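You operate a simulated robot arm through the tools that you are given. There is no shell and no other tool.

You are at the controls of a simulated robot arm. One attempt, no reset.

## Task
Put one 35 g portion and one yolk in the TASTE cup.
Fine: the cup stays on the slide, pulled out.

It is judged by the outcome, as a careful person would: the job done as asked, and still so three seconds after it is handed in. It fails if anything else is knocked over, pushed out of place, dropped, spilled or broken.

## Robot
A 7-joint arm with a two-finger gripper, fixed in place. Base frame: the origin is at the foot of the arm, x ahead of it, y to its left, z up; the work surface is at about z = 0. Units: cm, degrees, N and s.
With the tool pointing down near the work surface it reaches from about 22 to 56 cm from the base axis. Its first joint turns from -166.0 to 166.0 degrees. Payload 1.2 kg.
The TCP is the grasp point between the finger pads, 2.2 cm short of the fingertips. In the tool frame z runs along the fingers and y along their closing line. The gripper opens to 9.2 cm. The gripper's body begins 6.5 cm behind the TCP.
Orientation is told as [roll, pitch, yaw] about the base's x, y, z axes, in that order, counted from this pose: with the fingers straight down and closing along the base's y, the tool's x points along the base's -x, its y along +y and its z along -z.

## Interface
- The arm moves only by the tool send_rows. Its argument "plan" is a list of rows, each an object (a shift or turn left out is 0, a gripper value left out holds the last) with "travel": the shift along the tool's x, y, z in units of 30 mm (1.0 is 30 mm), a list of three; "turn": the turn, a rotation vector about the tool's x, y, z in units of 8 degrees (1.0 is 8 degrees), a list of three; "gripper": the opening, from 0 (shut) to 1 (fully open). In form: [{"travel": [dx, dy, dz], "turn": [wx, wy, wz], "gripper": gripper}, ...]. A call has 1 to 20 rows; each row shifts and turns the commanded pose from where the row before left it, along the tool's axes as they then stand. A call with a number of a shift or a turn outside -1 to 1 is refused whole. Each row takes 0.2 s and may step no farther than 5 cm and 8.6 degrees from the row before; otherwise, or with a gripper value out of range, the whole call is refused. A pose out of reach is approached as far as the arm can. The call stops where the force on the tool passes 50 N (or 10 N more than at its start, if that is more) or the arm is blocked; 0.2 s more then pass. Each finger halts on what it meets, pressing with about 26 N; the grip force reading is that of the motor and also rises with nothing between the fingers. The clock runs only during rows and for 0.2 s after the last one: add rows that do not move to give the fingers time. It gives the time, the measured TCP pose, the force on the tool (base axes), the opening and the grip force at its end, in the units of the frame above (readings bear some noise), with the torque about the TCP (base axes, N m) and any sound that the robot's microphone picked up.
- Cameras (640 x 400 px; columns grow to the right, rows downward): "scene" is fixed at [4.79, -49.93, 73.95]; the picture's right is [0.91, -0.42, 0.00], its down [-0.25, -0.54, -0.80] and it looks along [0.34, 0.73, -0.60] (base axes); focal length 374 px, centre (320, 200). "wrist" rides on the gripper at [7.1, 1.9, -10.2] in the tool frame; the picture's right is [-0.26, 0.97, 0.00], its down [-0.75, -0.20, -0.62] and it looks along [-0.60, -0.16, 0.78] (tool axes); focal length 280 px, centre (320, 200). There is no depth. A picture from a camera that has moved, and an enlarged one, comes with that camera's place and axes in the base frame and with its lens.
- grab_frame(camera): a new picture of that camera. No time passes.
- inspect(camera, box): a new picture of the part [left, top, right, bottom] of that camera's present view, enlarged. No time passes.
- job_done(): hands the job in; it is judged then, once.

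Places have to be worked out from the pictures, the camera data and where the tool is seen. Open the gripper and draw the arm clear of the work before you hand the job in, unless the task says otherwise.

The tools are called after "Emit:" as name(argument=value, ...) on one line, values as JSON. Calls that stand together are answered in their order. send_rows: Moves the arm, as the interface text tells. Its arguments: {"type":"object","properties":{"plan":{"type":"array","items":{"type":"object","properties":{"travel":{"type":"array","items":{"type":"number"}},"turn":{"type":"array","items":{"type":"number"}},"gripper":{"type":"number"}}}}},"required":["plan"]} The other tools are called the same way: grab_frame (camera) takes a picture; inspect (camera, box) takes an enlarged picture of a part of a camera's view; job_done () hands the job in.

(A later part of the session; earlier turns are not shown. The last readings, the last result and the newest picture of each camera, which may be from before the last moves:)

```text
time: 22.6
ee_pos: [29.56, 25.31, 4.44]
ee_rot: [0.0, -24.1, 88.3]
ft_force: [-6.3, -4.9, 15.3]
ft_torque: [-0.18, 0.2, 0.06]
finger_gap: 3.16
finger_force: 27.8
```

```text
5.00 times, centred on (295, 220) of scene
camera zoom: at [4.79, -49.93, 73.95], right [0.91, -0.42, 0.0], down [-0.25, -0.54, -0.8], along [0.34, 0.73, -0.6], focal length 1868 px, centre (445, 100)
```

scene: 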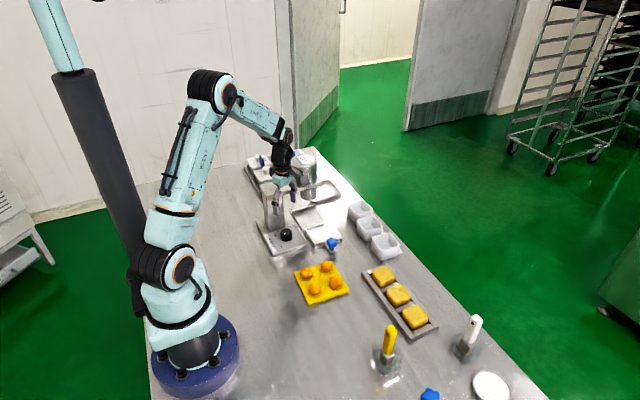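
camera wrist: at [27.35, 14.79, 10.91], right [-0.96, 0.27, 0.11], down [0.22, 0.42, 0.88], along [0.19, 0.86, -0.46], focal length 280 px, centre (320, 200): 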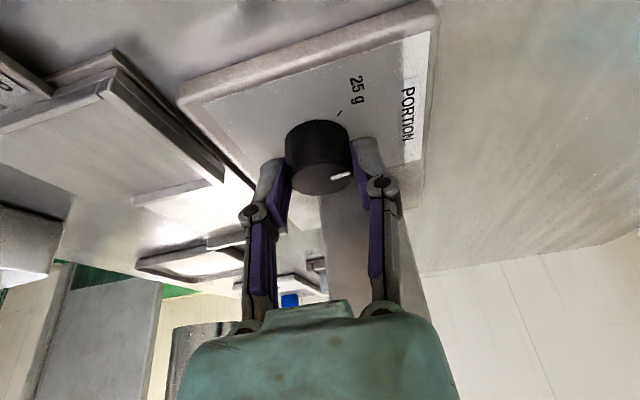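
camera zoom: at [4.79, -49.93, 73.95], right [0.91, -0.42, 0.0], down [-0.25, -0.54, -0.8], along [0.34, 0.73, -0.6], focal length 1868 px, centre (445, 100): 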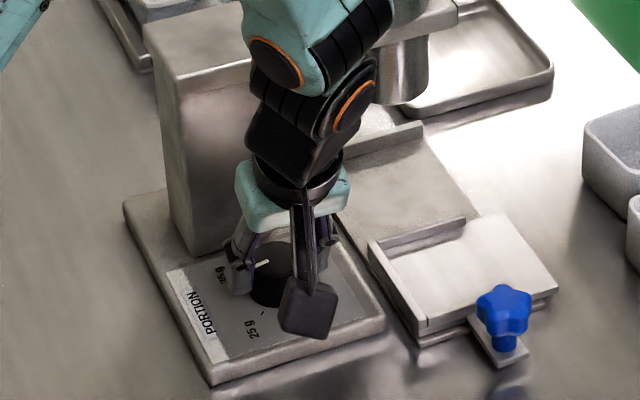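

The knob turns with the gripper. Clearance stays good with the tilt, so I'll continue another 32° and check again.

Emit:
send_rows(plan=[{"travel": [0, 0.036, 0], "turn": [0.407, 0, 0.9135]}, {"travel": [0, 0.036, 0], "turn": [0.407, 0, 0.9135]}, {"travel": [0, 0.036, 0], "turn": [0.407, 0, 0.9135]}, {"travel": [0, 0.036, 0], "turn": [0.407, 0, 0.9135]}, {"turn": [0, 0, 0]}])

Emit:
grab_frame(camera="wrist")

Emit:
inspect(camera="scene", box=[260, 180, 330, 260])

```text
time: 23.9
ee_pos: [29.36, 25.27, 4.46]
ee_rot: [-0.1, -24.4, 56.1]
ft_force: [18.3, 7.7, -11.2]
ft_torque: [0.26, -0.27, -0.04]
finger_gap: 3.15
finger_force: 28.3
```

```text
taken
camera wrist: at [21.77, 17.69, 10.88], right [-0.67, 0.74, 0.11], down [0.41, 0.24, 0.88], along [0.62, 0.63, -0.46], focal length 280 px, centre (320, 200)
```

wrist: 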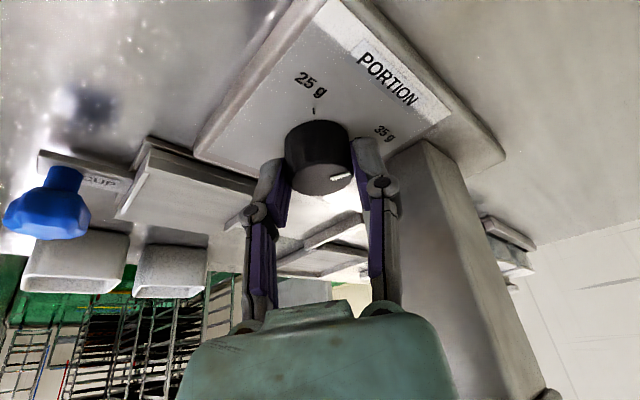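

```text
5.00 times, centred on (295, 220) of scene
camera zoom: at [4.79, -49.93, 73.95], right [0.91, -0.42, 0.0], down [-0.25, -0.54, -0.8], along [0.34, 0.73, -0.6], focal length 1868 px, centre (445, 100)
```

zoom: 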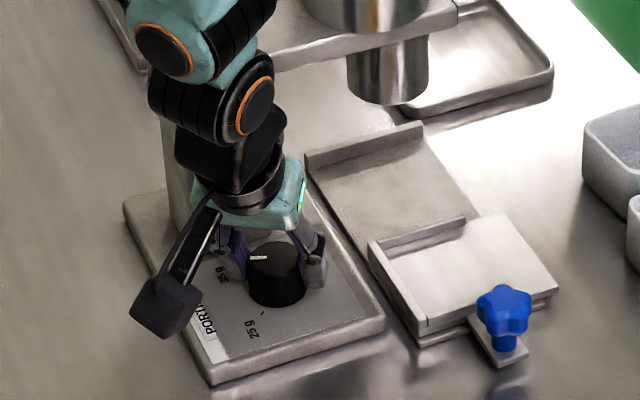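

Pointer is getting close to 35 g; I see ~18 N sideways load, so I'll relieve it slightly. Let me zoom to judge the remaining angle.

Emit:
inspect(camera="wrist", box=[260, 60, 430, 220])

Emit:
inspect(camera="scene", box=[275, 220, 310, 250])

```text
2.50 times, centred on (345, 140) of wrist
camera zoom: at [21.77, 17.69, 10.88], right [-0.67, 0.74, 0.11], down [0.41, 0.24, 0.88], along [0.62, 0.63, -0.46], focal length 701 px, centre (258, 350)
```

zoom: 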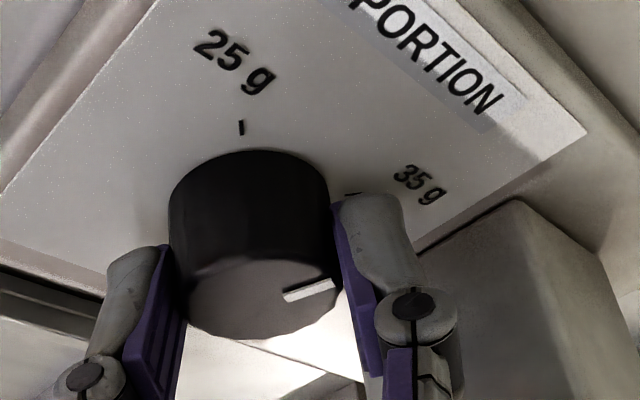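

```text
13.33 times, centred on (292, 235) of scene
camera zoom: at [4.79, -49.93, 73.95], right [0.91, -0.42, 0.0], down [-0.25, -0.54, -0.8], along [0.34, 0.73, -0.6], focal length 4983 px, centre (687, -267)
```

zoom: 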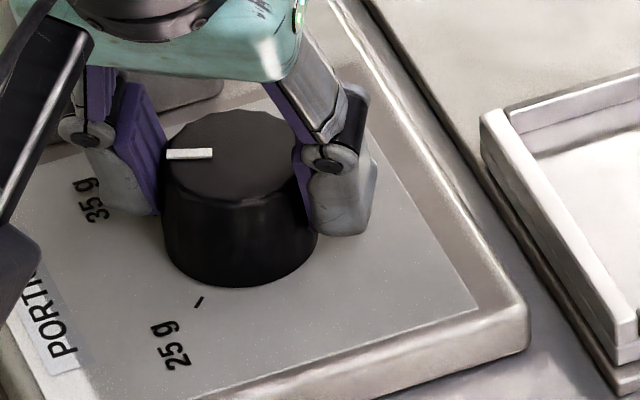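

Pointer is at roughly 157° with the 35 g tick at about 135°, so ~24° remain. I'll turn three more steps while relieving the side load.

Emit:
send_rows(plan=[{"travel": [-0.04, -0.03, 0], "turn": [0.407, 0, 0.9135]}, {"travel": [-0.02, -0.02, 0], "turn": [0.407, 0, 0.9135]}, {"travel": [0, 0, 0], "turn": [0.407, 0, 0.9135]}, {"turn": [0, 0, 0]}])

Emit:
inspect(camera="wrist", box=[260, 60, 430, 220])

Emit:
inspect(camera="scene", box=[275, 220, 310, 250])

```text
time: 24.9
ee_pos: [29.12, 25.46, 4.47]
ee_rot: [0.3, -23.9, 32.3]
ft_force: [-14.5, 10.0, -4.1]
ft_torque: [0.16, -0.03, 0.4]
finger_gap: 3.13
finger_force: 28.2
```

```text
2.50 times, centred on (345, 140) of wrist
camera zoom: at [19.19, 21.47, 11.04], right [-0.31, 0.94, 0.11], down [0.48, 0.06, 0.88], along [0.82, 0.33, -0.47], focal length 701 px, centre (258, 350)
```

zoom: 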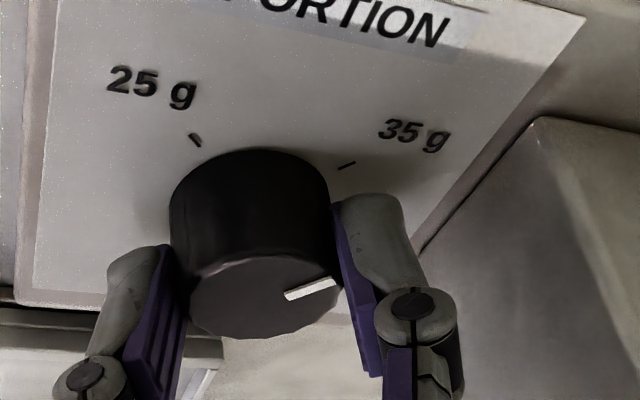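

```text
13.33 times, centred on (292, 235) of scene
camera zoom: at [4.79, -49.93, 73.95], right [0.91, -0.42, 0.0], down [-0.25, -0.54, -0.8], along [0.34, 0.73, -0.6], focal length 4983 px, centre (687, -267)
```

zoom: 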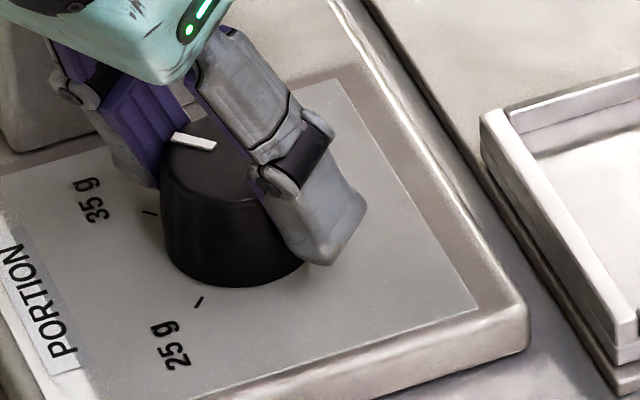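

The pointer is now in line with the 35 g tick. I'll open the fingers and verify it stays there.

Emit:
send_rows(plan=[{"gripper": 0.55}, {"gripper": 0.55}, {"gripper": 0.55}])

Emit:
inspect(camera="wrist", box=[260, 60, 430, 220])

Emit:
inspect(camera="scene", box=[275, 220, 310, 250])

```text
time: 25.6
ee_pos: [29.4, 25.37, 4.55]
ee_rot: [0.1, -24.2, 32.2]
ft_force: [0.8, 0.3, 0.1]
ft_torque: [-0.01, -0.02, 0.0]
finger_gap: 5.07
finger_force: 0.1
```

```text
2.50 times, centred on (345, 140) of wrist
camera zoom: at [19.43, 21.37, 11.04], right [-0.31, 0.94, 0.11], down [0.47, 0.06, 0.88], along [0.82, 0.33, -0.47], focal length 701 px, centre (258, 350)
```

zoom: 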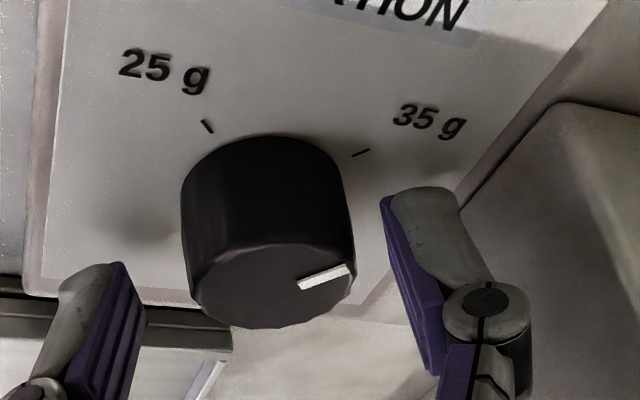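

```text
13.33 times, centred on (292, 235) of scene
camera zoom: at [4.79, -49.93, 73.95], right [0.91, -0.42, 0.0], down [-0.25, -0.54, -0.8], along [0.34, 0.73, -0.6], focal length 4983 px, centre (687, -267)
```

zoom: 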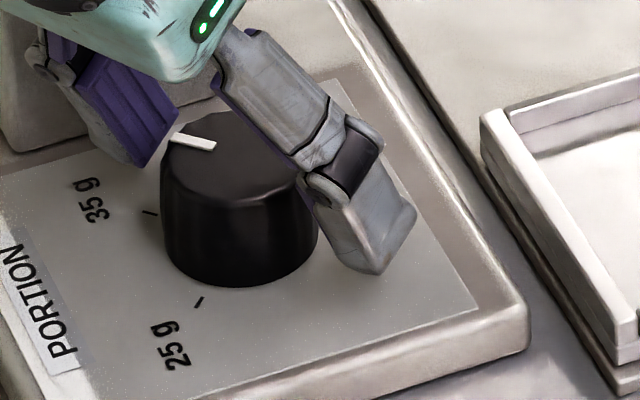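

The dial stays at 35 g. I'll withdraw back along the tool axis, level the tool and rotate to yaw 0.

Emit:
send_rows(plan=[{"travel": [0, 0, -1]}, {"travel": [0, 0, -1]}, {"travel": [0, 0, -1]}, {"travel": [0, 0, -1]}, {"turn": [0, 1, 0]}, {"turn": [0, 1, 0]}, {"turn": [0, 1, 0]}, {"travel": [0, 0, -1], "turn": [0, 0, 1]}, {"travel": [0, 0, -1], "turn": [0, 0, 1]}, {"turn": [0, 0, 1]}, {"turn": [0, 0, 1]}, {"travel": [0, 0, 0]}])

Emit:
grab_frame(camera="wrist")

Emit:
inspect(camera="scene", box=[240, 150, 360, 260])

```text
time: 28.2
ee_pos: [25.22, 22.6, 21.51]
ee_rot: [0.2, -0.1, 0.1]
ft_force: [-0.3, 0.0, 0.6]
ft_torque: [0.01, 0.01, 0.0]
finger_gap: 5.06
finger_force: 0.1
```

```text
taken
camera wrist: at [18.13, 24.65, 31.72], right [0.26, 0.97, 0.0], down [0.75, -0.21, 0.63], along [0.6, -0.16, -0.78], focal length 280 px, centre (320, 200)
```

wrist: 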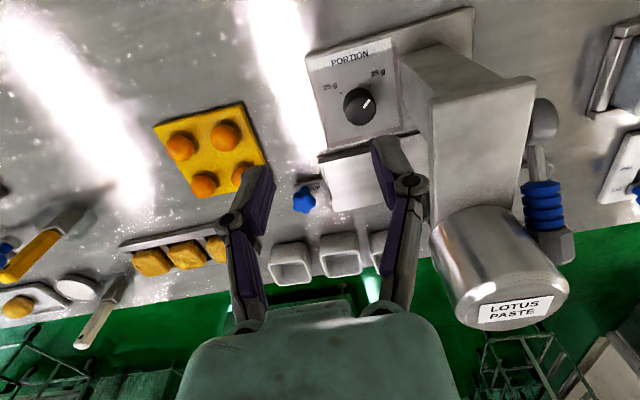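

```text
3.64 times, centred on (300, 205) of scene
camera zoom: at [4.79, -49.93, 73.95], right [0.91, -0.42, 0.0], down [-0.25, -0.54, -0.8], along [0.34, 0.73, -0.6], focal length 1359 px, centre (393, 182)
```

zoom: 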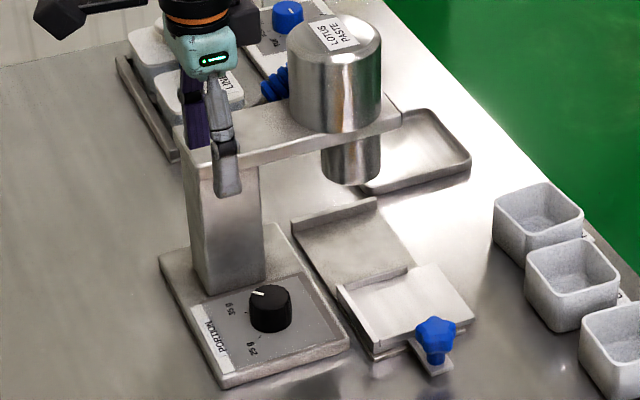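

Dial is clearly at 35 g. From this spot I also get a good view of the lever, so I'll zoom on it and the dial.

Emit:
inspect(camera="wrist", box=[420, 60, 620, 290])

Emit:
inspect(camera="wrist", box=[270, 20, 440, 220])

```text
1.74 times, centred on (520, 175) of wrist
camera zoom: at [18.13, 24.65, 31.72], right [0.26, 0.97, 0.0], down [0.75, -0.21, 0.63], along [0.6, -0.16, -0.78], focal length 488 px, centre (-28, 244)
```

zoom: 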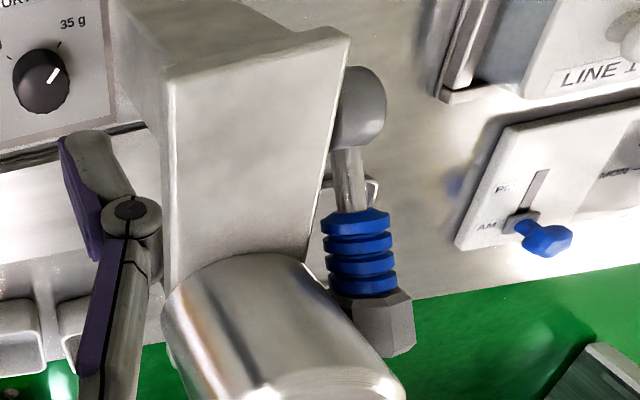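

```text
2.00 times, centred on (355, 120) of wrist
camera zoom: at [18.13, 24.65, 31.72], right [0.26, 0.97, 0.0], down [0.75, -0.21, 0.63], along [0.6, -0.16, -0.78], focal length 561 px, centre (250, 360)
```

zoom: 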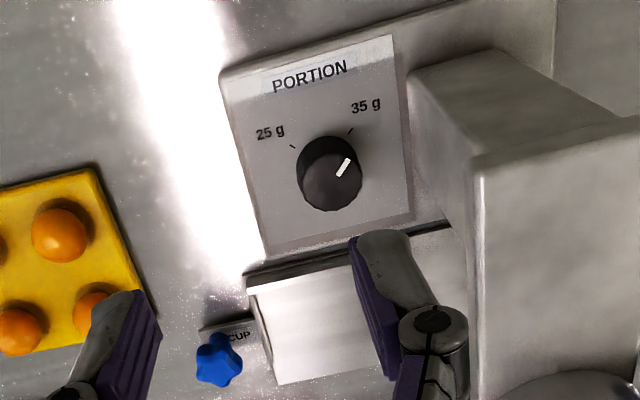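

Dial is good. Now to the TASTE cup: I move to about (44, 10.5, 18) at yaw 0 with the gripper open ~7.4 cm to view the cup closely.

Emit:
send_rows(plan=[{"travel": [-0.9, -0.58, 0.16], "gripper": 0.8}, {"travel": [-0.9, -0.58, 0.16]}, {"travel": [-0.9, -0.58, 0.16]}, {"travel": [-0.9, -0.58, 0.16]}, {"travel": [-0.9, -0.58, 0.16]}, {"travel": [-0.9, -0.58, 0.16]}, {"travel": [-0.9, -0.58, 0.16]}, {"travel": [0, 0, 0]}])

Emit:
grab_frame(camera="wrist")

Emit:
grab_frame(camera="scene")

```text
time: 30.1
ee_pos: [44.19, 10.64, 18.17]
ee_rot: [0.2, 0.0, 0.1]
ft_force: [-0.4, -0.4, -0.2]
ft_torque: [-0.01, -0.01, -0.01]
finger_gap: 7.38
finger_force: 0.0
```

```text
taken
camera wrist: at [37.14, 12.57, 28.35], right [0.26, 0.97, 0.0], down [0.75, -0.2, 0.62], along [0.6, -0.16, -0.78], focal length 280 px, centre (320, 200)
```

wrist: 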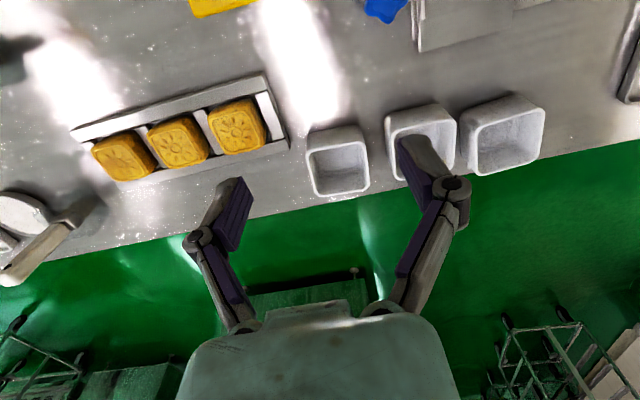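

```text
taken
```

scene: 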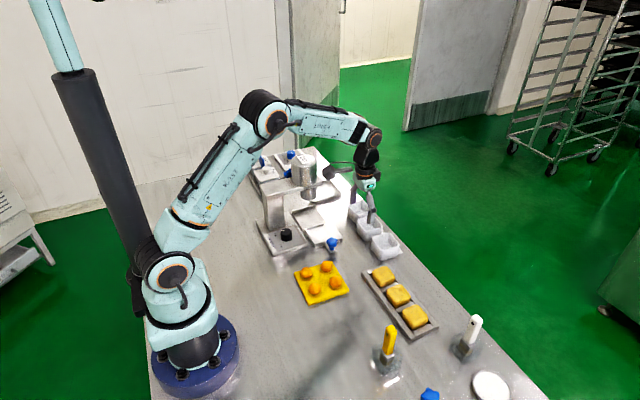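

Emit:
inspect(camera="wrist", box=[280, 80, 480, 220])

```text
2.86 times, centred on (380, 150) of wrist
camera zoom: at [37.14, 12.57, 28.35], right [0.26, 0.97, 0.0], down [0.75, -0.2, 0.62], along [0.6, -0.16, -0.78], focal length 801 px, centre (149, 343)
```

zoom: 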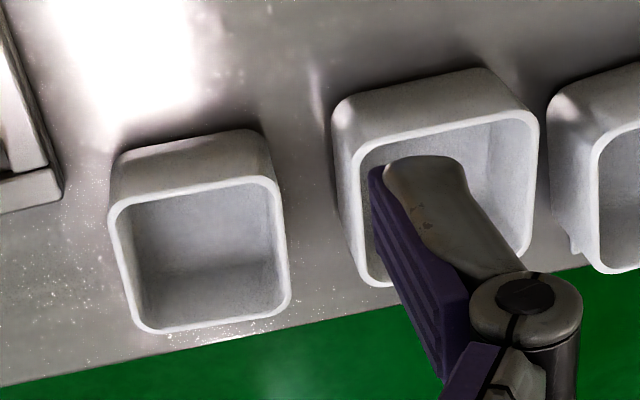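

TASTE cup rim is centred at about (52.6, 10.4), ~5.9 cm wide; the gap to LAB is ~2.6 cm so 1 cm fingers fit. I'll go above it at z≈10 and check alignment.

Emit:
send_rows(plan=[{"travel": [-0.94, -0.03, 0.9]}, {"travel": [-0.94, -0.03, 0.9]}, {"travel": [-0.93, -0.02, 0.9]}, {"travel": [0, 0, 0]}])

Emit:
grab_frame(camera="wrist")

Emit:
inspect(camera="scene", box=[330, 170, 430, 260])

```text
time: 31.1
ee_pos: [52.44, 10.5, 9.97]
ee_rot: [0.1, 0.0, 0.2]
ft_force: [0.8, 1.2, -0.9]
ft_torque: [-0.01, 0.01, 0.0]
finger_gap: 7.37
finger_force: 0.1
```

```text
taken
camera wrist: at [45.46, 12.53, 20.31], right [0.26, 0.97, 0.0], down [0.75, -0.2, 0.62], along [0.6, -0.16, -0.78], focal length 280 px, centre (320, 200)
```

wrist: 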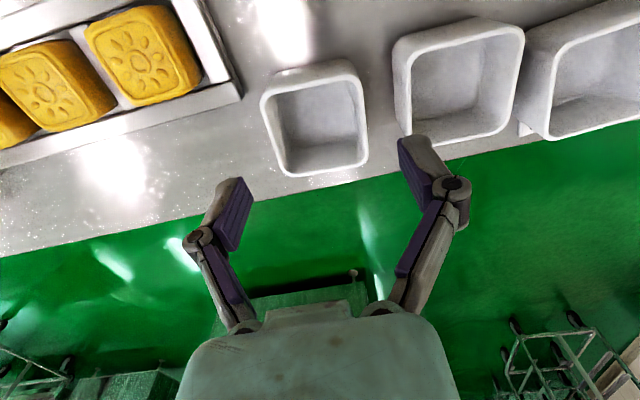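

```text
4.44 times, centred on (380, 215) of scene
camera zoom: at [4.79, -49.93, 73.95], right [0.91, -0.42, 0.0], down [-0.25, -0.54, -0.8], along [0.34, 0.73, -0.6], focal length 1661 px, centre (53, 133)
```

zoom: 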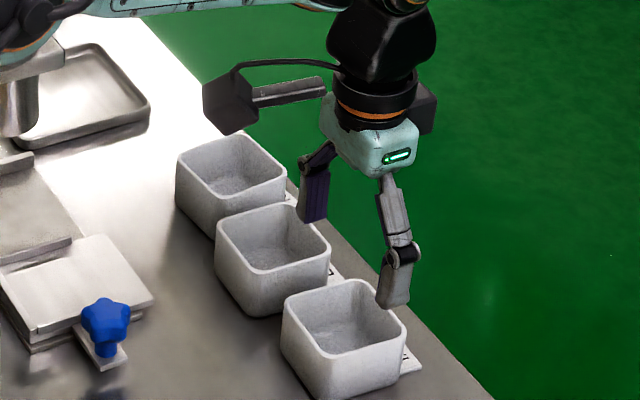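

Alignment is good (cup centre ≈ (52.8, 10.5)). I'll descend to TCP z≈4 with fingers on both sides of the cup.

Emit:
send_rows(plan=[{"travel": [-0.05, 0, 0.7]}, {"travel": [-0.05, 0, 0.6]}, {"travel": [0, 0, 0.4]}, {"travel": [0, 0, 0.3]}, {"travel": [0, 0, 0]}])

Emit:
grab_frame(camera="wrist")

Emit:
inspect(camera="scene", box=[340, 190, 420, 265])

```text
time: 32.2
ee_pos: [52.83, 10.48, 3.85]
ee_rot: [0.1, -0.1, 0.2]
ft_force: [0.8, -0.5, 0.4]
ft_torque: [0.01, 0.02, -0.01]
finger_gap: 7.33
finger_force: 0.0
```

```text
taken
camera wrist: at [45.86, 12.42, 14.13], right [0.26, 0.97, 0.0], down [0.75, -0.2, 0.63], along [0.61, -0.16, -0.78], focal length 280 px, centre (320, 200)
```

wrist: 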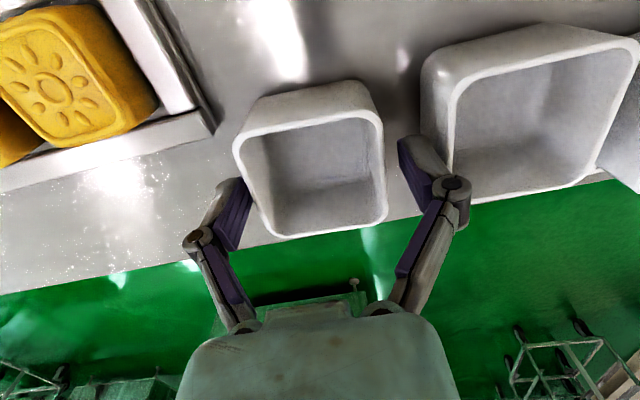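

```text
5.33 times, centred on (380, 228) of scene
camera zoom: at [4.79, -49.93, 73.95], right [0.91, -0.42, 0.0], down [-0.25, -0.54, -0.8], along [0.34, 0.73, -0.6], focal length 1993 px, centre (0, 53)
```

zoom: 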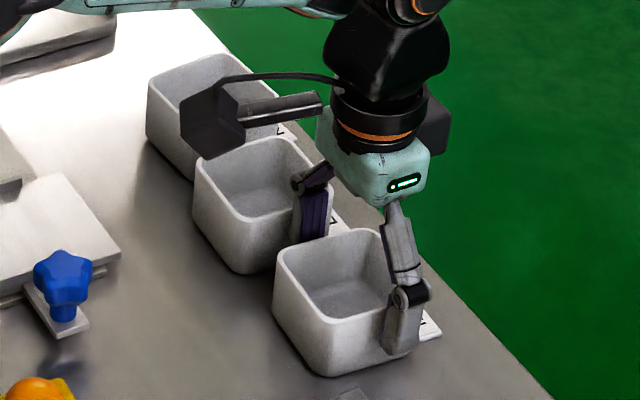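

The fingers straddle the cup evenly. I'll close on it and check the gap and force.

Emit:
send_rows(plan=[{"gripper": 0.7}, {"gripper": 0.6}, {"gripper": 0.55}, {"gripper": 0.55}, {"gripper": 0.55}])

Emit:
grab_frame(camera="wrist")

```text
time: 33.5
ee_pos: [52.97, 10.46, 3.95]
ee_rot: [0.3, -0.1, 0.2]
ft_force: [-1.6, 0.4, 6.9]
ft_torque: [-0.07, 0.03, -0.12]
finger_gap: 5.94
finger_force: 26.4
```

```text
taken
camera wrist: at [45.86, 12.43, 14.17], right [0.26, 0.97, 0.0], down [0.75, -0.2, 0.63], along [0.61, -0.16, -0.78], focal length 280 px, centre (320, 200)
```

wrist: 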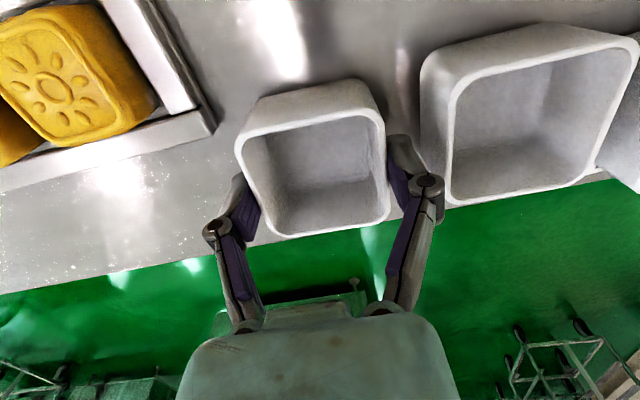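

Cup held at 5.94 cm, 26 N. I'll lift it about 6 cm straight up and check it comes cleanly.

Emit:
send_rows(plan=[{"travel": [0, 0, -0.2]}, {"travel": [0, 0, -0.4]}, {"travel": [0, 0, -0.7]}, {"travel": [0, 0, -0.7]}, {"travel": [0, 0, 0]}])

Emit:
grab_frame(camera="wrist")

Emit:
inspect(camera="scene", box=[320, 170, 440, 265])

```text
time: 34.6
ee_pos: [52.97, 10.48, 9.86]
ee_rot: [0.1, -0.1, 0.2]
ft_force: [0.7, 0.1, 0.4]
ft_torque: [0.01, 0.02, -0.01]
finger_gap: 5.98
finger_force: 26.0
```

```text
taken
camera wrist: at [45.83, 12.52, 20.15], right [0.26, 0.97, 0.0], down [0.75, -0.2, 0.63], along [0.6, -0.16, -0.78], focal length 280 px, centre (320, 200)
```

wrist: 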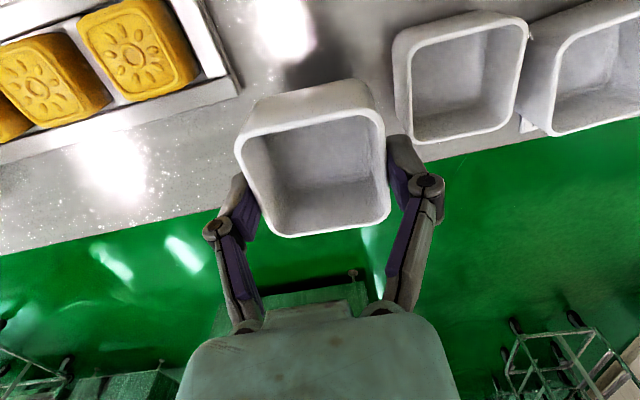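

```text
4.21 times, centred on (380, 218) of scene
camera zoom: at [4.79, -49.93, 73.95], right [0.91, -0.42, 0.0], down [-0.25, -0.54, -0.8], along [0.34, 0.73, -0.6], focal length 1573 px, centre (67, 126)
```

zoom: 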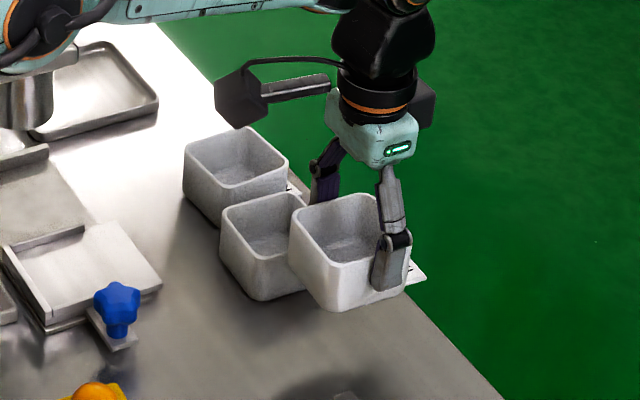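

Cup lifted cleanly (its label tab comes along on the +x side). Carriage centre estimated at (40.1, 23.5), plate z≈1.5. I'll raise and carry it there at z≈14.

Emit:
send_rows(plan=[{"travel": [0, 0, -0.7]}, {"travel": [0, 0, -0.7]}, {"travel": [0.86, 0.868, 0]}, {"travel": [0.86, 0.868, 0]}, {"travel": [0.86, 0.868, 0]}, {"travel": [0.86, 0.868, 0]}, {"travel": [0.86, 0.868, 0]}, {"travel": [0, 0, 0]}])

Emit:
grab_frame(camera="wrist")

Emit:
inspect(camera="scene", box=[250, 130, 410, 260])

```text
time: 36.5
ee_pos: [40.04, 23.44, 14.02]
ee_rot: [0.2, -0.1, 0.1]
ft_force: [-0.1, -0.8, 0.1]
ft_torque: [0.0, 0.02, 0.0]
finger_gap: 5.94
finger_force: 26.3
```

```text
taken
camera wrist: at [32.87, 25.3, 24.24], right [0.26, 0.97, 0.0], down [0.75, -0.2, 0.63], along [0.6, -0.16, -0.78], focal length 280 px, centre (320, 200)
```

wrist: 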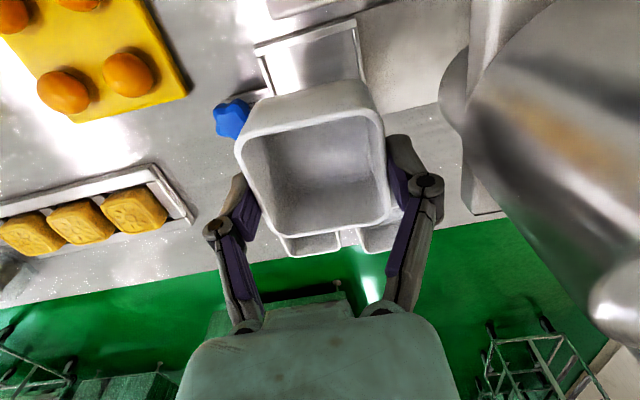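

```text
3.08 times, centred on (330, 195) of scene
camera zoom: at [4.79, -49.93, 73.95], right [0.91, -0.42, 0.0], down [-0.25, -0.54, -0.8], along [0.34, 0.73, -0.6], focal length 1150 px, centre (289, 215)
```

zoom: 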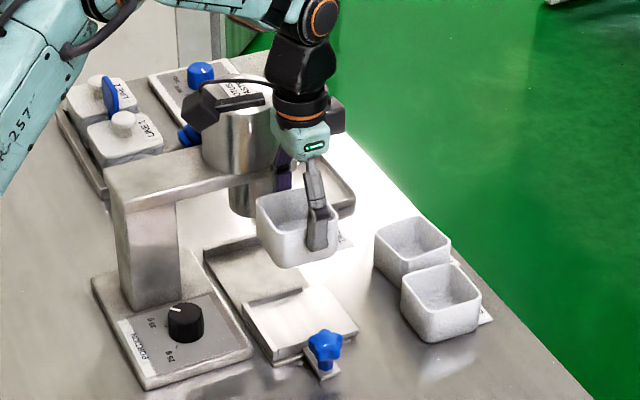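

I'll zoom on the visible back edge of the carriage to refine alignment in y and x before lowering.

Emit:
inspect(camera="wrist", box=[210, 0, 400, 140])

Emit:
inspect(camera="scene", box=[295, 195, 355, 260])

```text
2.86 times, centred on (305, 70) of wrist
camera zoom: at [32.87, 25.3, 24.24], right [0.26, 0.97, 0.0], down [0.75, -0.2, 0.63], along [0.6, -0.16, -0.78], focal length 801 px, centre (363, 571)
```

zoom: 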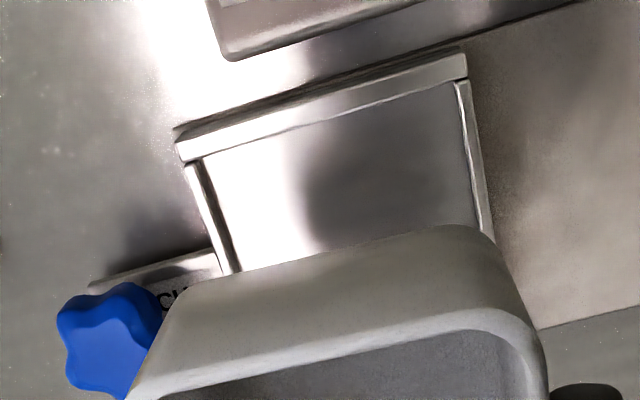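

```text
6.15 times, centred on (325, 228) of scene
camera zoom: at [4.79, -49.93, 73.95], right [0.91, -0.42, 0.0], down [-0.25, -0.54, -0.8], along [0.34, 0.73, -0.6], focal length 2300 px, centre (289, 31)
```

zoom: 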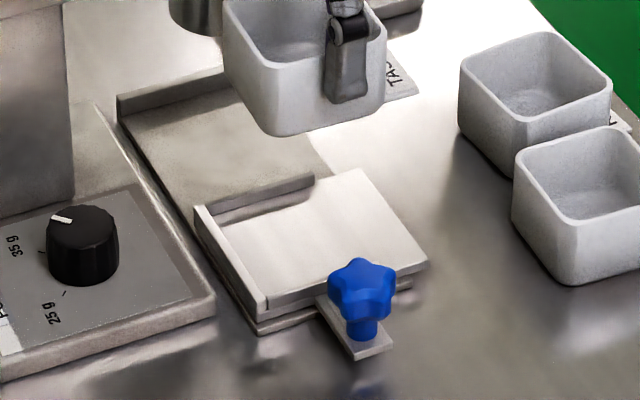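

Inner carriage spans y 20.1–26.75 and back edge x 36.3, so the cup (5.95 cm) at (40.0, 23.44) is centred. I'll lower to z≈6.5 first.

Emit:
send_rows(plan=[{"travel": [0, 0, 0.8]}, {"travel": [0, 0, 0.8]}, {"travel": [0, 0, 0.6]}, {"travel": [0, 0, 0.3]}, {"travel": [0, 0, 0]}])

Emit:
grab_frame(camera="wrist")

Emit:
inspect(camera="scene", box=[295, 195, 355, 260])

```text
time: 37.6
ee_pos: [39.88, 23.24, 6.59]
ee_rot: [0.2, 0.0, 0.2]
ft_force: [-0.2, 0.0, 0.1]
ft_torque: [0.0, 0.02, -0.02]
finger_gap: 5.93
finger_force: 25.8
```

```text
taken
camera wrist: at [32.8, 25.22, 16.85], right [0.26, 0.97, 0.0], down [0.75, -0.2, 0.63], along [0.6, -0.16, -0.78], focal length 280 px, centre (320, 200)
```

wrist: 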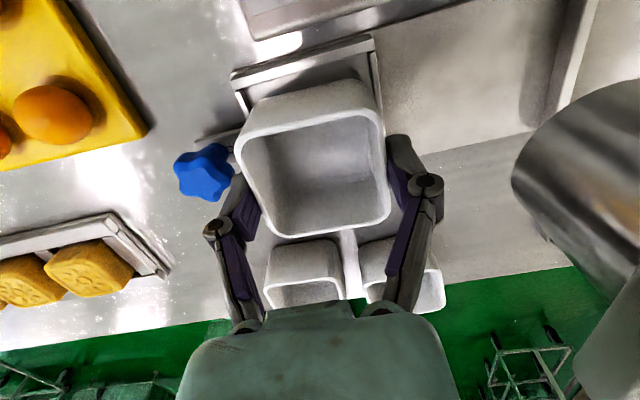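

```text
6.15 times, centred on (325, 228) of scene
camera zoom: at [4.79, -49.93, 73.95], right [0.91, -0.42, 0.0], down [-0.25, -0.54, -0.8], along [0.34, 0.73, -0.6], focal length 2300 px, centre (289, 31)
```

zoom: 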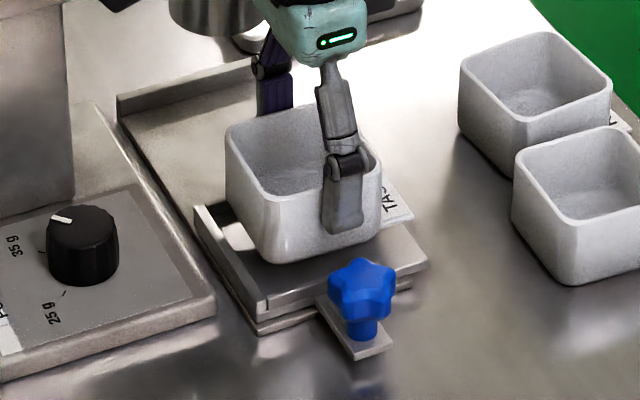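

Cup is about a centimetre above the plate and aligned. I'll nudge +y 0.15 cm and lower in small steps, watching the force.

Emit:
send_rows(plan=[{"travel": [0, 0.06, 0.1]}, {"travel": [0, 0, 0.1]}, {"travel": [0, 0, 0.06]}, {"travel": [0, 0, 0]}])

Emit:
inspect(camera="scene", box=[295, 195, 355, 260])

```text
time: 38.6
ee_pos: [39.95, 23.59, 5.84]
ee_rot: [0.2, -0.1, 0.2]
ft_force: [-0.4, -0.4, -0.4]
ft_torque: [-0.02, -0.02, -0.02]
finger_gap: 5.91
finger_force: 25.7
```

```text
6.15 times, centred on (325, 228) of scene
camera zoom: at [4.79, -49.93, 73.95], right [0.91, -0.42, 0.0], down [-0.25, -0.54, -0.8], along [0.34, 0.73, -0.6], focal length 2300 px, centre (289, 31)
```

zoom: 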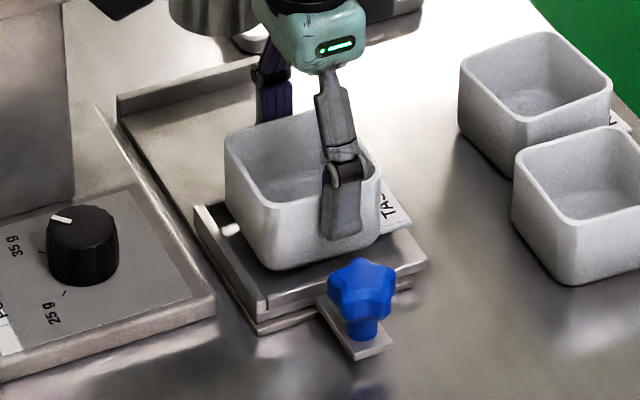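

Still no contact force; I'll continue down in 1.5 mm steps.

Emit:
send_rows(plan=[{"travel": [0, -0.02, 0.05]}, {"travel": [0, 0, 0.05]}, {"travel": [0, 0, 0]}])

Emit:
inspect(camera="scene", box=[295, 195, 355, 260])

```text
time: 39.5
ee_pos: [40.04, 23.44, 5.52]
ee_rot: [0.1, -0.1, 0.2]
ft_force: [-0.5, 0.7, -0.1]
ft_torque: [0.02, 0.0, 0.03]
finger_gap: 5.91
finger_force: 26.1
```

```text
6.15 times, centred on (325, 228) of scene
camera zoom: at [4.79, -49.93, 73.95], right [0.91, -0.42, 0.0], down [-0.25, -0.54, -0.8], along [0.34, 0.73, -0.6], focal length 2300 px, centre (289, 31)
```

zoom: 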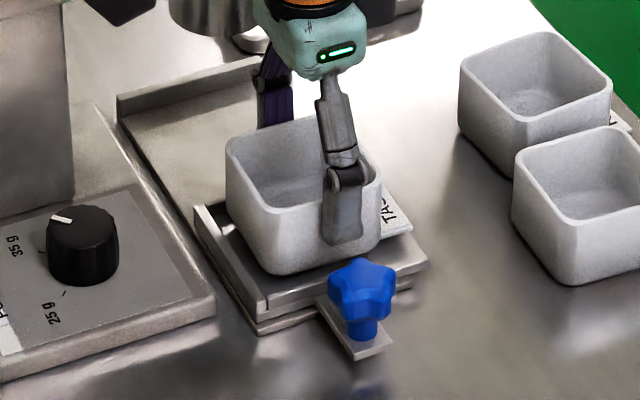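

Emit:
send_rows(plan=[{"travel": [0, 0, 0.05]}, {"travel": [0, 0, 0.05]}, {"travel": [0, 0, 0]}])

Emit:
inspect(camera="scene", box=[295, 195, 355, 260])

```text
time: 40.2
ee_pos: [40.01, 23.49, 5.39]
ee_rot: [0.2, -0.1, 0.2]
ft_force: [1.1, 0.3, -0.1]
ft_torque: [0.01, -0.01, 0.02]
finger_gap: 5.93
finger_force: 25.6
```

```text
6.15 times, centred on (325, 228) of scene
camera zoom: at [4.79, -49.93, 73.95], right [0.91, -0.42, 0.0], down [-0.25, -0.54, -0.8], along [0.34, 0.73, -0.6], focal length 2300 px, centre (289, 31)
```

zoom: 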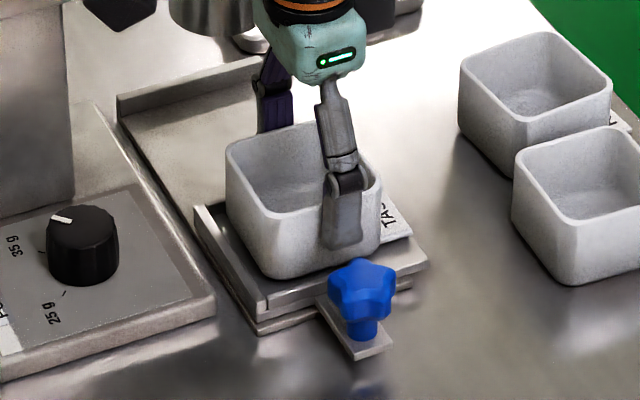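

No contact yet at z 5.39; the cup bottom is a few millimetres above the plate. I'll keep lowering in 1.5 mm steps.

Emit:
send_rows(plan=[{"travel": [0, 0, 0.05]}, {"travel": [0, 0, 0.05]}, {"travel": [0, 0, 0]}])

Emit:
inspect(camera="scene", box=[295, 195, 355, 260])

```text
time: 41.0
ee_pos: [39.99, 23.52, 5.1]
ee_rot: [0.2, -0.1, 0.1]
ft_force: [-5.3, -0.6, 16.1]
ft_torque: [-0.14, -0.02, -0.15]
finger_gap: 5.95
finger_force: 26.4
```

```text
6.15 times, centred on (325, 228) of scene
camera zoom: at [4.79, -49.93, 73.95], right [0.91, -0.42, 0.0], down [-0.25, -0.54, -0.8], along [0.34, 0.73, -0.6], focal length 2300 px, centre (289, 31)
```

zoom: 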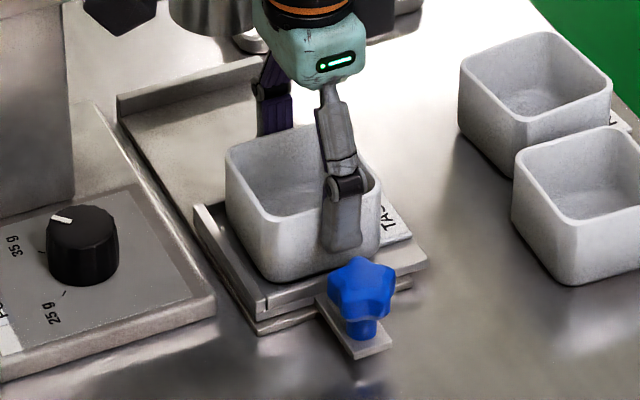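

Contact: 16 N upward, the cup is seated on the plate. I'll release to a 6.7 cm opening and rise straight up.

Emit:
send_rows(plan=[{"gripper": 0.68}, {"gripper": 0.72}, {"gripper": 0.72}, {"travel": [0, 0, -0.3]}, {"travel": [0, 0, -0.7]}, {"travel": [0, 0, -0.9]}, {"travel": [0, 0, -0.9]}, {"travel": [0, 0, 0]}])

Emit:
grab_frame(camera="wrist")

Emit:
inspect(camera="scene", box=[295, 195, 355, 260])

```text
time: 42.9
ee_pos: [40.04, 23.55, 13.52]
ee_rot: [0.1, -0.2, 0.2]
ft_force: [-0.4, 0.7, 0.2]
ft_torque: [0.02, -0.03, 0.0]
finger_gap: 6.61
finger_force: 0.1
```

```text
taken
camera wrist: at [33.0, 25.5, 23.72], right [0.26, 0.97, 0.0], down [0.75, -0.2, 0.63], along [0.6, -0.16, -0.78], focal length 280 px, centre (320, 200)
```

wrist: 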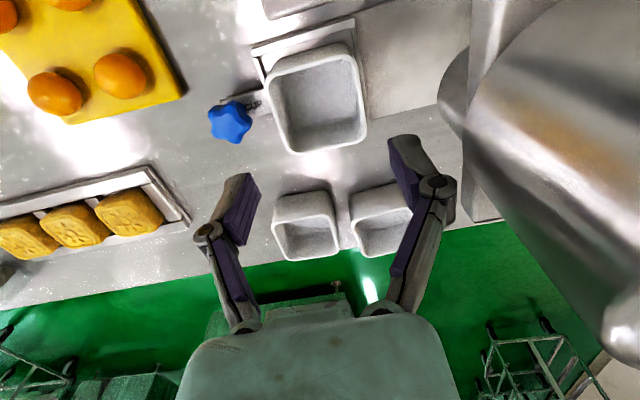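

```text
6.15 times, centred on (325, 228) of scene
camera zoom: at [4.79, -49.93, 73.95], right [0.91, -0.42, 0.0], down [-0.25, -0.54, -0.8], along [0.34, 0.73, -0.6], focal length 2300 px, centre (289, 31)
```

zoom: 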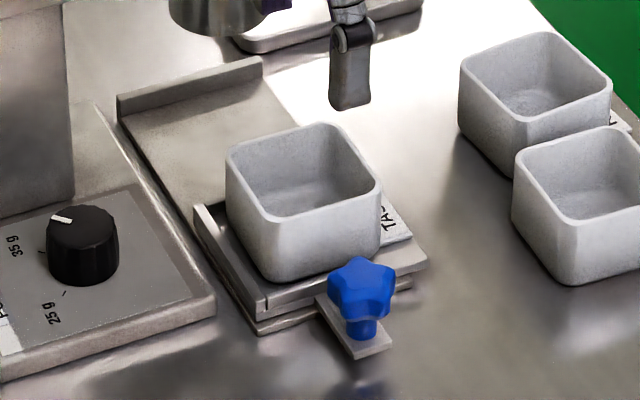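

The cup is seated in the carriage between the lips. Next is the slide's star handle at about (39.5, 16.9, top z≈3.8). I'll move to clear air, then yaw to ~104° and tilt 32° so the wrist leans away from the hopper when pushing in.

Emit:
send_rows(plan=[{"travel": [0, -0.8, -0.7]}, {"travel": [0, -0.8, -0.7]}, {"travel": [0, -0.8, -0.7]}, {"travel": [0, 0, 0], "turn": [0, 0, -1]}, {"turn": [0, 0, -1]}, {"turn": [0, 0, -1]}, {"turn": [0, 0, -1]}, {"turn": [0, 0, -1]}, {"turn": [0, 0, -1]}, {"turn": [0, 0, -1]}, {"turn": [0, 0, -1]}, {"turn": [0, 0, -1]}, {"turn": [0, 0, -1]}, {"turn": [0, 0, -1]}, {"turn": [0, 0, -1]}, {"turn": [0, 0, -1]}, {"turn": [0, -1, 0]}, {"turn": [0, -1, 0]}, {"turn": [0, 0, 0]}])

Emit:
grab_frame(camera="wrist")

Emit:
grab_frame(camera="scene")

```text
time: 46.9
ee_pos: [39.99, 16.28, 19.82]
ee_rot: [-0.1, -16.2, 104.4]
ft_force: [0.2, 0.5, -0.4]
ft_torque: [-0.06, -0.01, 0.04]
finger_gap: 6.63
finger_force: 0.0
```

```text
taken
camera wrist: at [40.5, 6.53, 27.57], right [-1.0, 0.01, 0.07], down [0.06, 0.58, 0.81], along [-0.04, 0.81, -0.58], focal length 280 px, centre (320, 200)
```

wrist: 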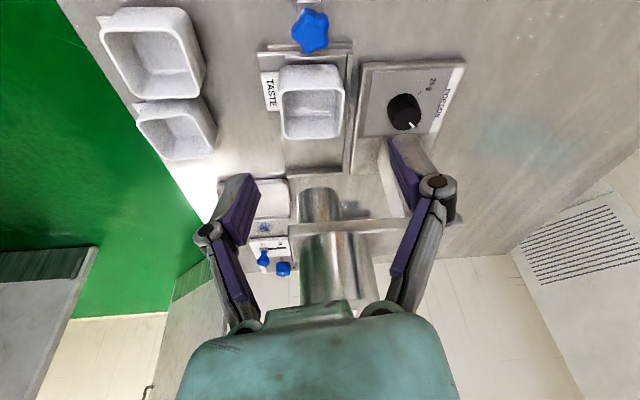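

```text
taken
```

scene: 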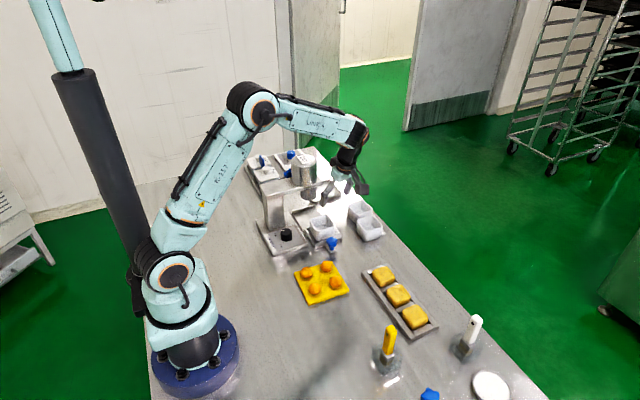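

Very clear view: cup, carriage, nozzle all aligned along y. I'll zoom on the star handle and the nozzle region.

Emit:
inspect(camera="wrist", box=[230, 0, 400, 150])

Emit:
inspect(camera="wrist", box=[210, 120, 430, 310])

```text
2.67 times, centred on (315, 75) of wrist
camera zoom: at [40.5, 6.53, 27.57], right [-1.0, 0.01, 0.07], down [0.06, 0.58, 0.81], along [-0.04, 0.81, -0.58], focal length 748 px, centre (333, 533)
```

zoom: 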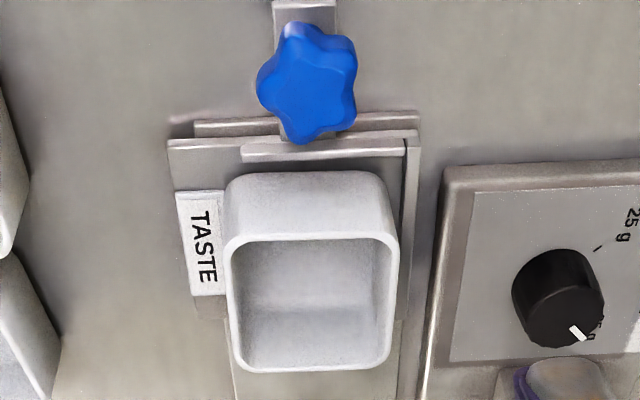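

```text
2.11 times, centred on (320, 215) of wrist
camera zoom: at [40.5, 6.53, 27.57], right [-1.0, 0.01, 0.07], down [0.06, 0.58, 0.81], along [-0.04, 0.81, -0.58], focal length 590 px, centre (320, 168)
```

zoom: 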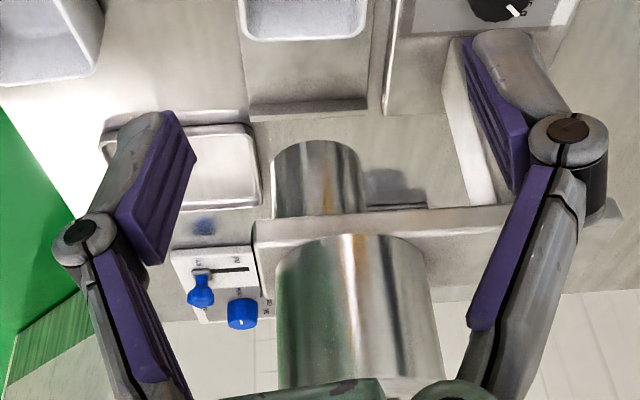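

Handle confirmed at (39.6, 16.8). I'll complete the tilt to 32° and descend to z≈8 above it.

Emit:
send_rows(plan=[{"turn": [0, -1, 0]}, {"turn": [0, -1, 0]}, {"travel": [0.394, 0.023, 0.68]}, {"travel": [0.394, 0.023, 0.68]}, {"travel": [0.394, 0.023, 0.68]}, {"travel": [0.394, 0.023, 0.68]}, {"travel": [0.394, 0.023, 0.68]}, {"travel": [0, 0, 0]}])

Emit:
grab_frame(camera="wrist")

Emit:
inspect(camera="scene", box=[290, 180, 390, 280])

```text
time: 48.6
ee_pos: [39.66, 16.58, 7.87]
ee_rot: [-0.1, -32.1, 104.2]
ft_force: [0.0, -0.2, 0.0]
ft_torque: [-0.01, 0.02, 0.01]
finger_gap: 6.59
finger_force: 0.1
```

```text
taken
camera wrist: at [40.58, 5.16, 12.8], right [-0.99, -0.02, 0.14], down [0.12, 0.35, 0.93], along [-0.07, 0.94, -0.34], focal length 280 px, centre (320, 200)
```

wrist: 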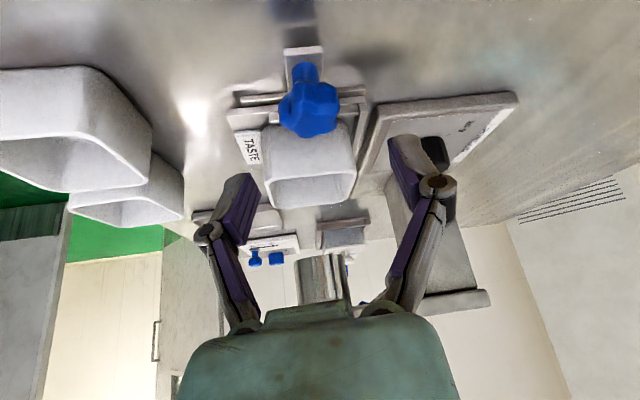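

```text
4.00 times, centred on (340, 230) of scene
camera zoom: at [4.79, -49.93, 73.95], right [0.91, -0.42, 0.0], down [-0.25, -0.54, -0.8], along [0.34, 0.73, -0.6], focal length 1495 px, centre (240, 80)
```

zoom: 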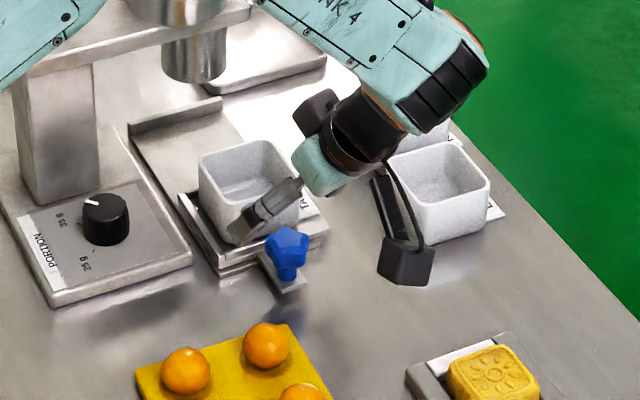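

Handle head spans roughly z 3–4.3 at (39.6, 16.8). I'll descend vertically to TCP z≈4.0 around it.

Emit:
send_rows(plan=[{"travel": [0.27, 0, 0.43]}, {"travel": [0.27, 0, 0.43]}, {"travel": [0.07, 0, 0.117]}, {"travel": [0.07, 0, 0.117]}, {"travel": [0, 0, 0]}])

Emit:
grab_frame(camera="wrist")

Emit:
inspect(camera="scene", box=[300, 200, 370, 270])

```text
time: 49.9
ee_pos: [39.56, 16.59, 4.08]
ee_rot: [-0.1, -32.1, 104.2]
ft_force: [-0.4, 0.2, -0.5]
ft_torque: [-0.02, 0.02, -0.03]
finger_gap: 6.58
finger_force: 0.1
```

```text
taken
camera wrist: at [40.6, 5.22, 8.97], right [-0.99, -0.02, 0.14], down [0.12, 0.35, 0.93], along [-0.07, 0.94, -0.34], focal length 280 px, centre (320, 200)
```

wrist: 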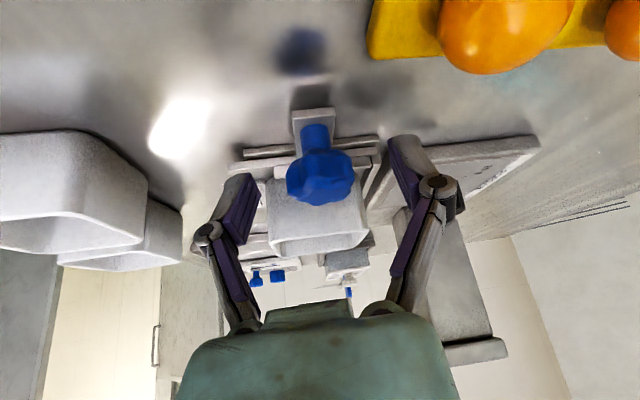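

```text
5.71 times, centred on (335, 235) of scene
camera zoom: at [4.79, -49.93, 73.95], right [0.91, -0.42, 0.0], down [-0.25, -0.54, -0.8], along [0.34, 0.73, -0.6], focal length 2135 px, centre (234, 0)
```

zoom: 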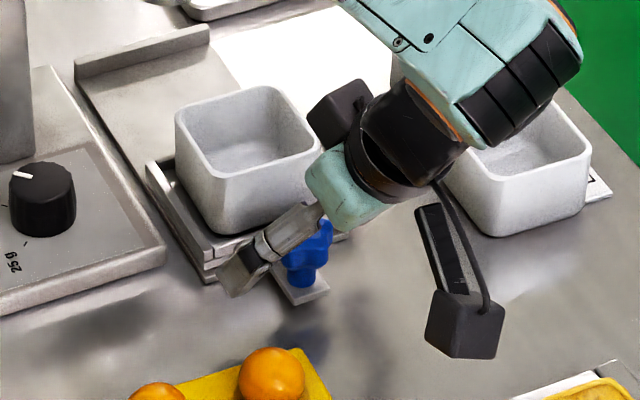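

The handle head sits centrally between the pads. I'll close on it.

Emit:
send_rows(plan=[{"gripper": 0.45}, {"gripper": 0.3}, {"gripper": 0.2}, {"gripper": 0.2}, {"gripper": 0.2}])

Emit:
grab_frame(camera="wrist")

```text
time: 51.0
ee_pos: [39.46, 16.63, 4.14]
ee_rot: [0.0, -32.2, 104.4]
ft_force: [-12.5, -0.7, 4.3]
ft_torque: [-0.16, 0.09, -0.08]
finger_gap: 2.88
finger_force: 27.9
```

```text
taken
camera wrist: at [40.55, 5.24, 8.97], right [-0.99, -0.02, 0.14], down [0.12, 0.35, 0.93], along [-0.07, 0.94, -0.34], focal length 280 px, centre (320, 200)
```

wrist: 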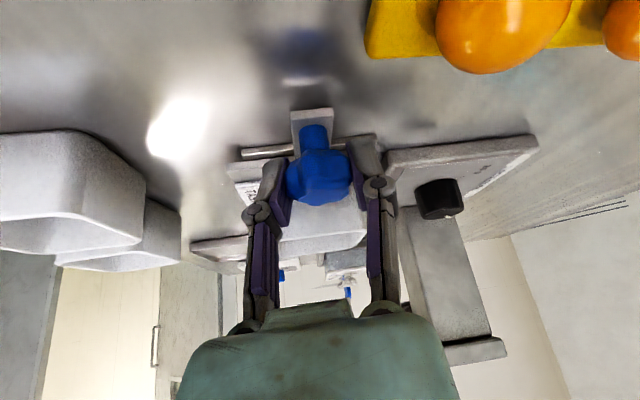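

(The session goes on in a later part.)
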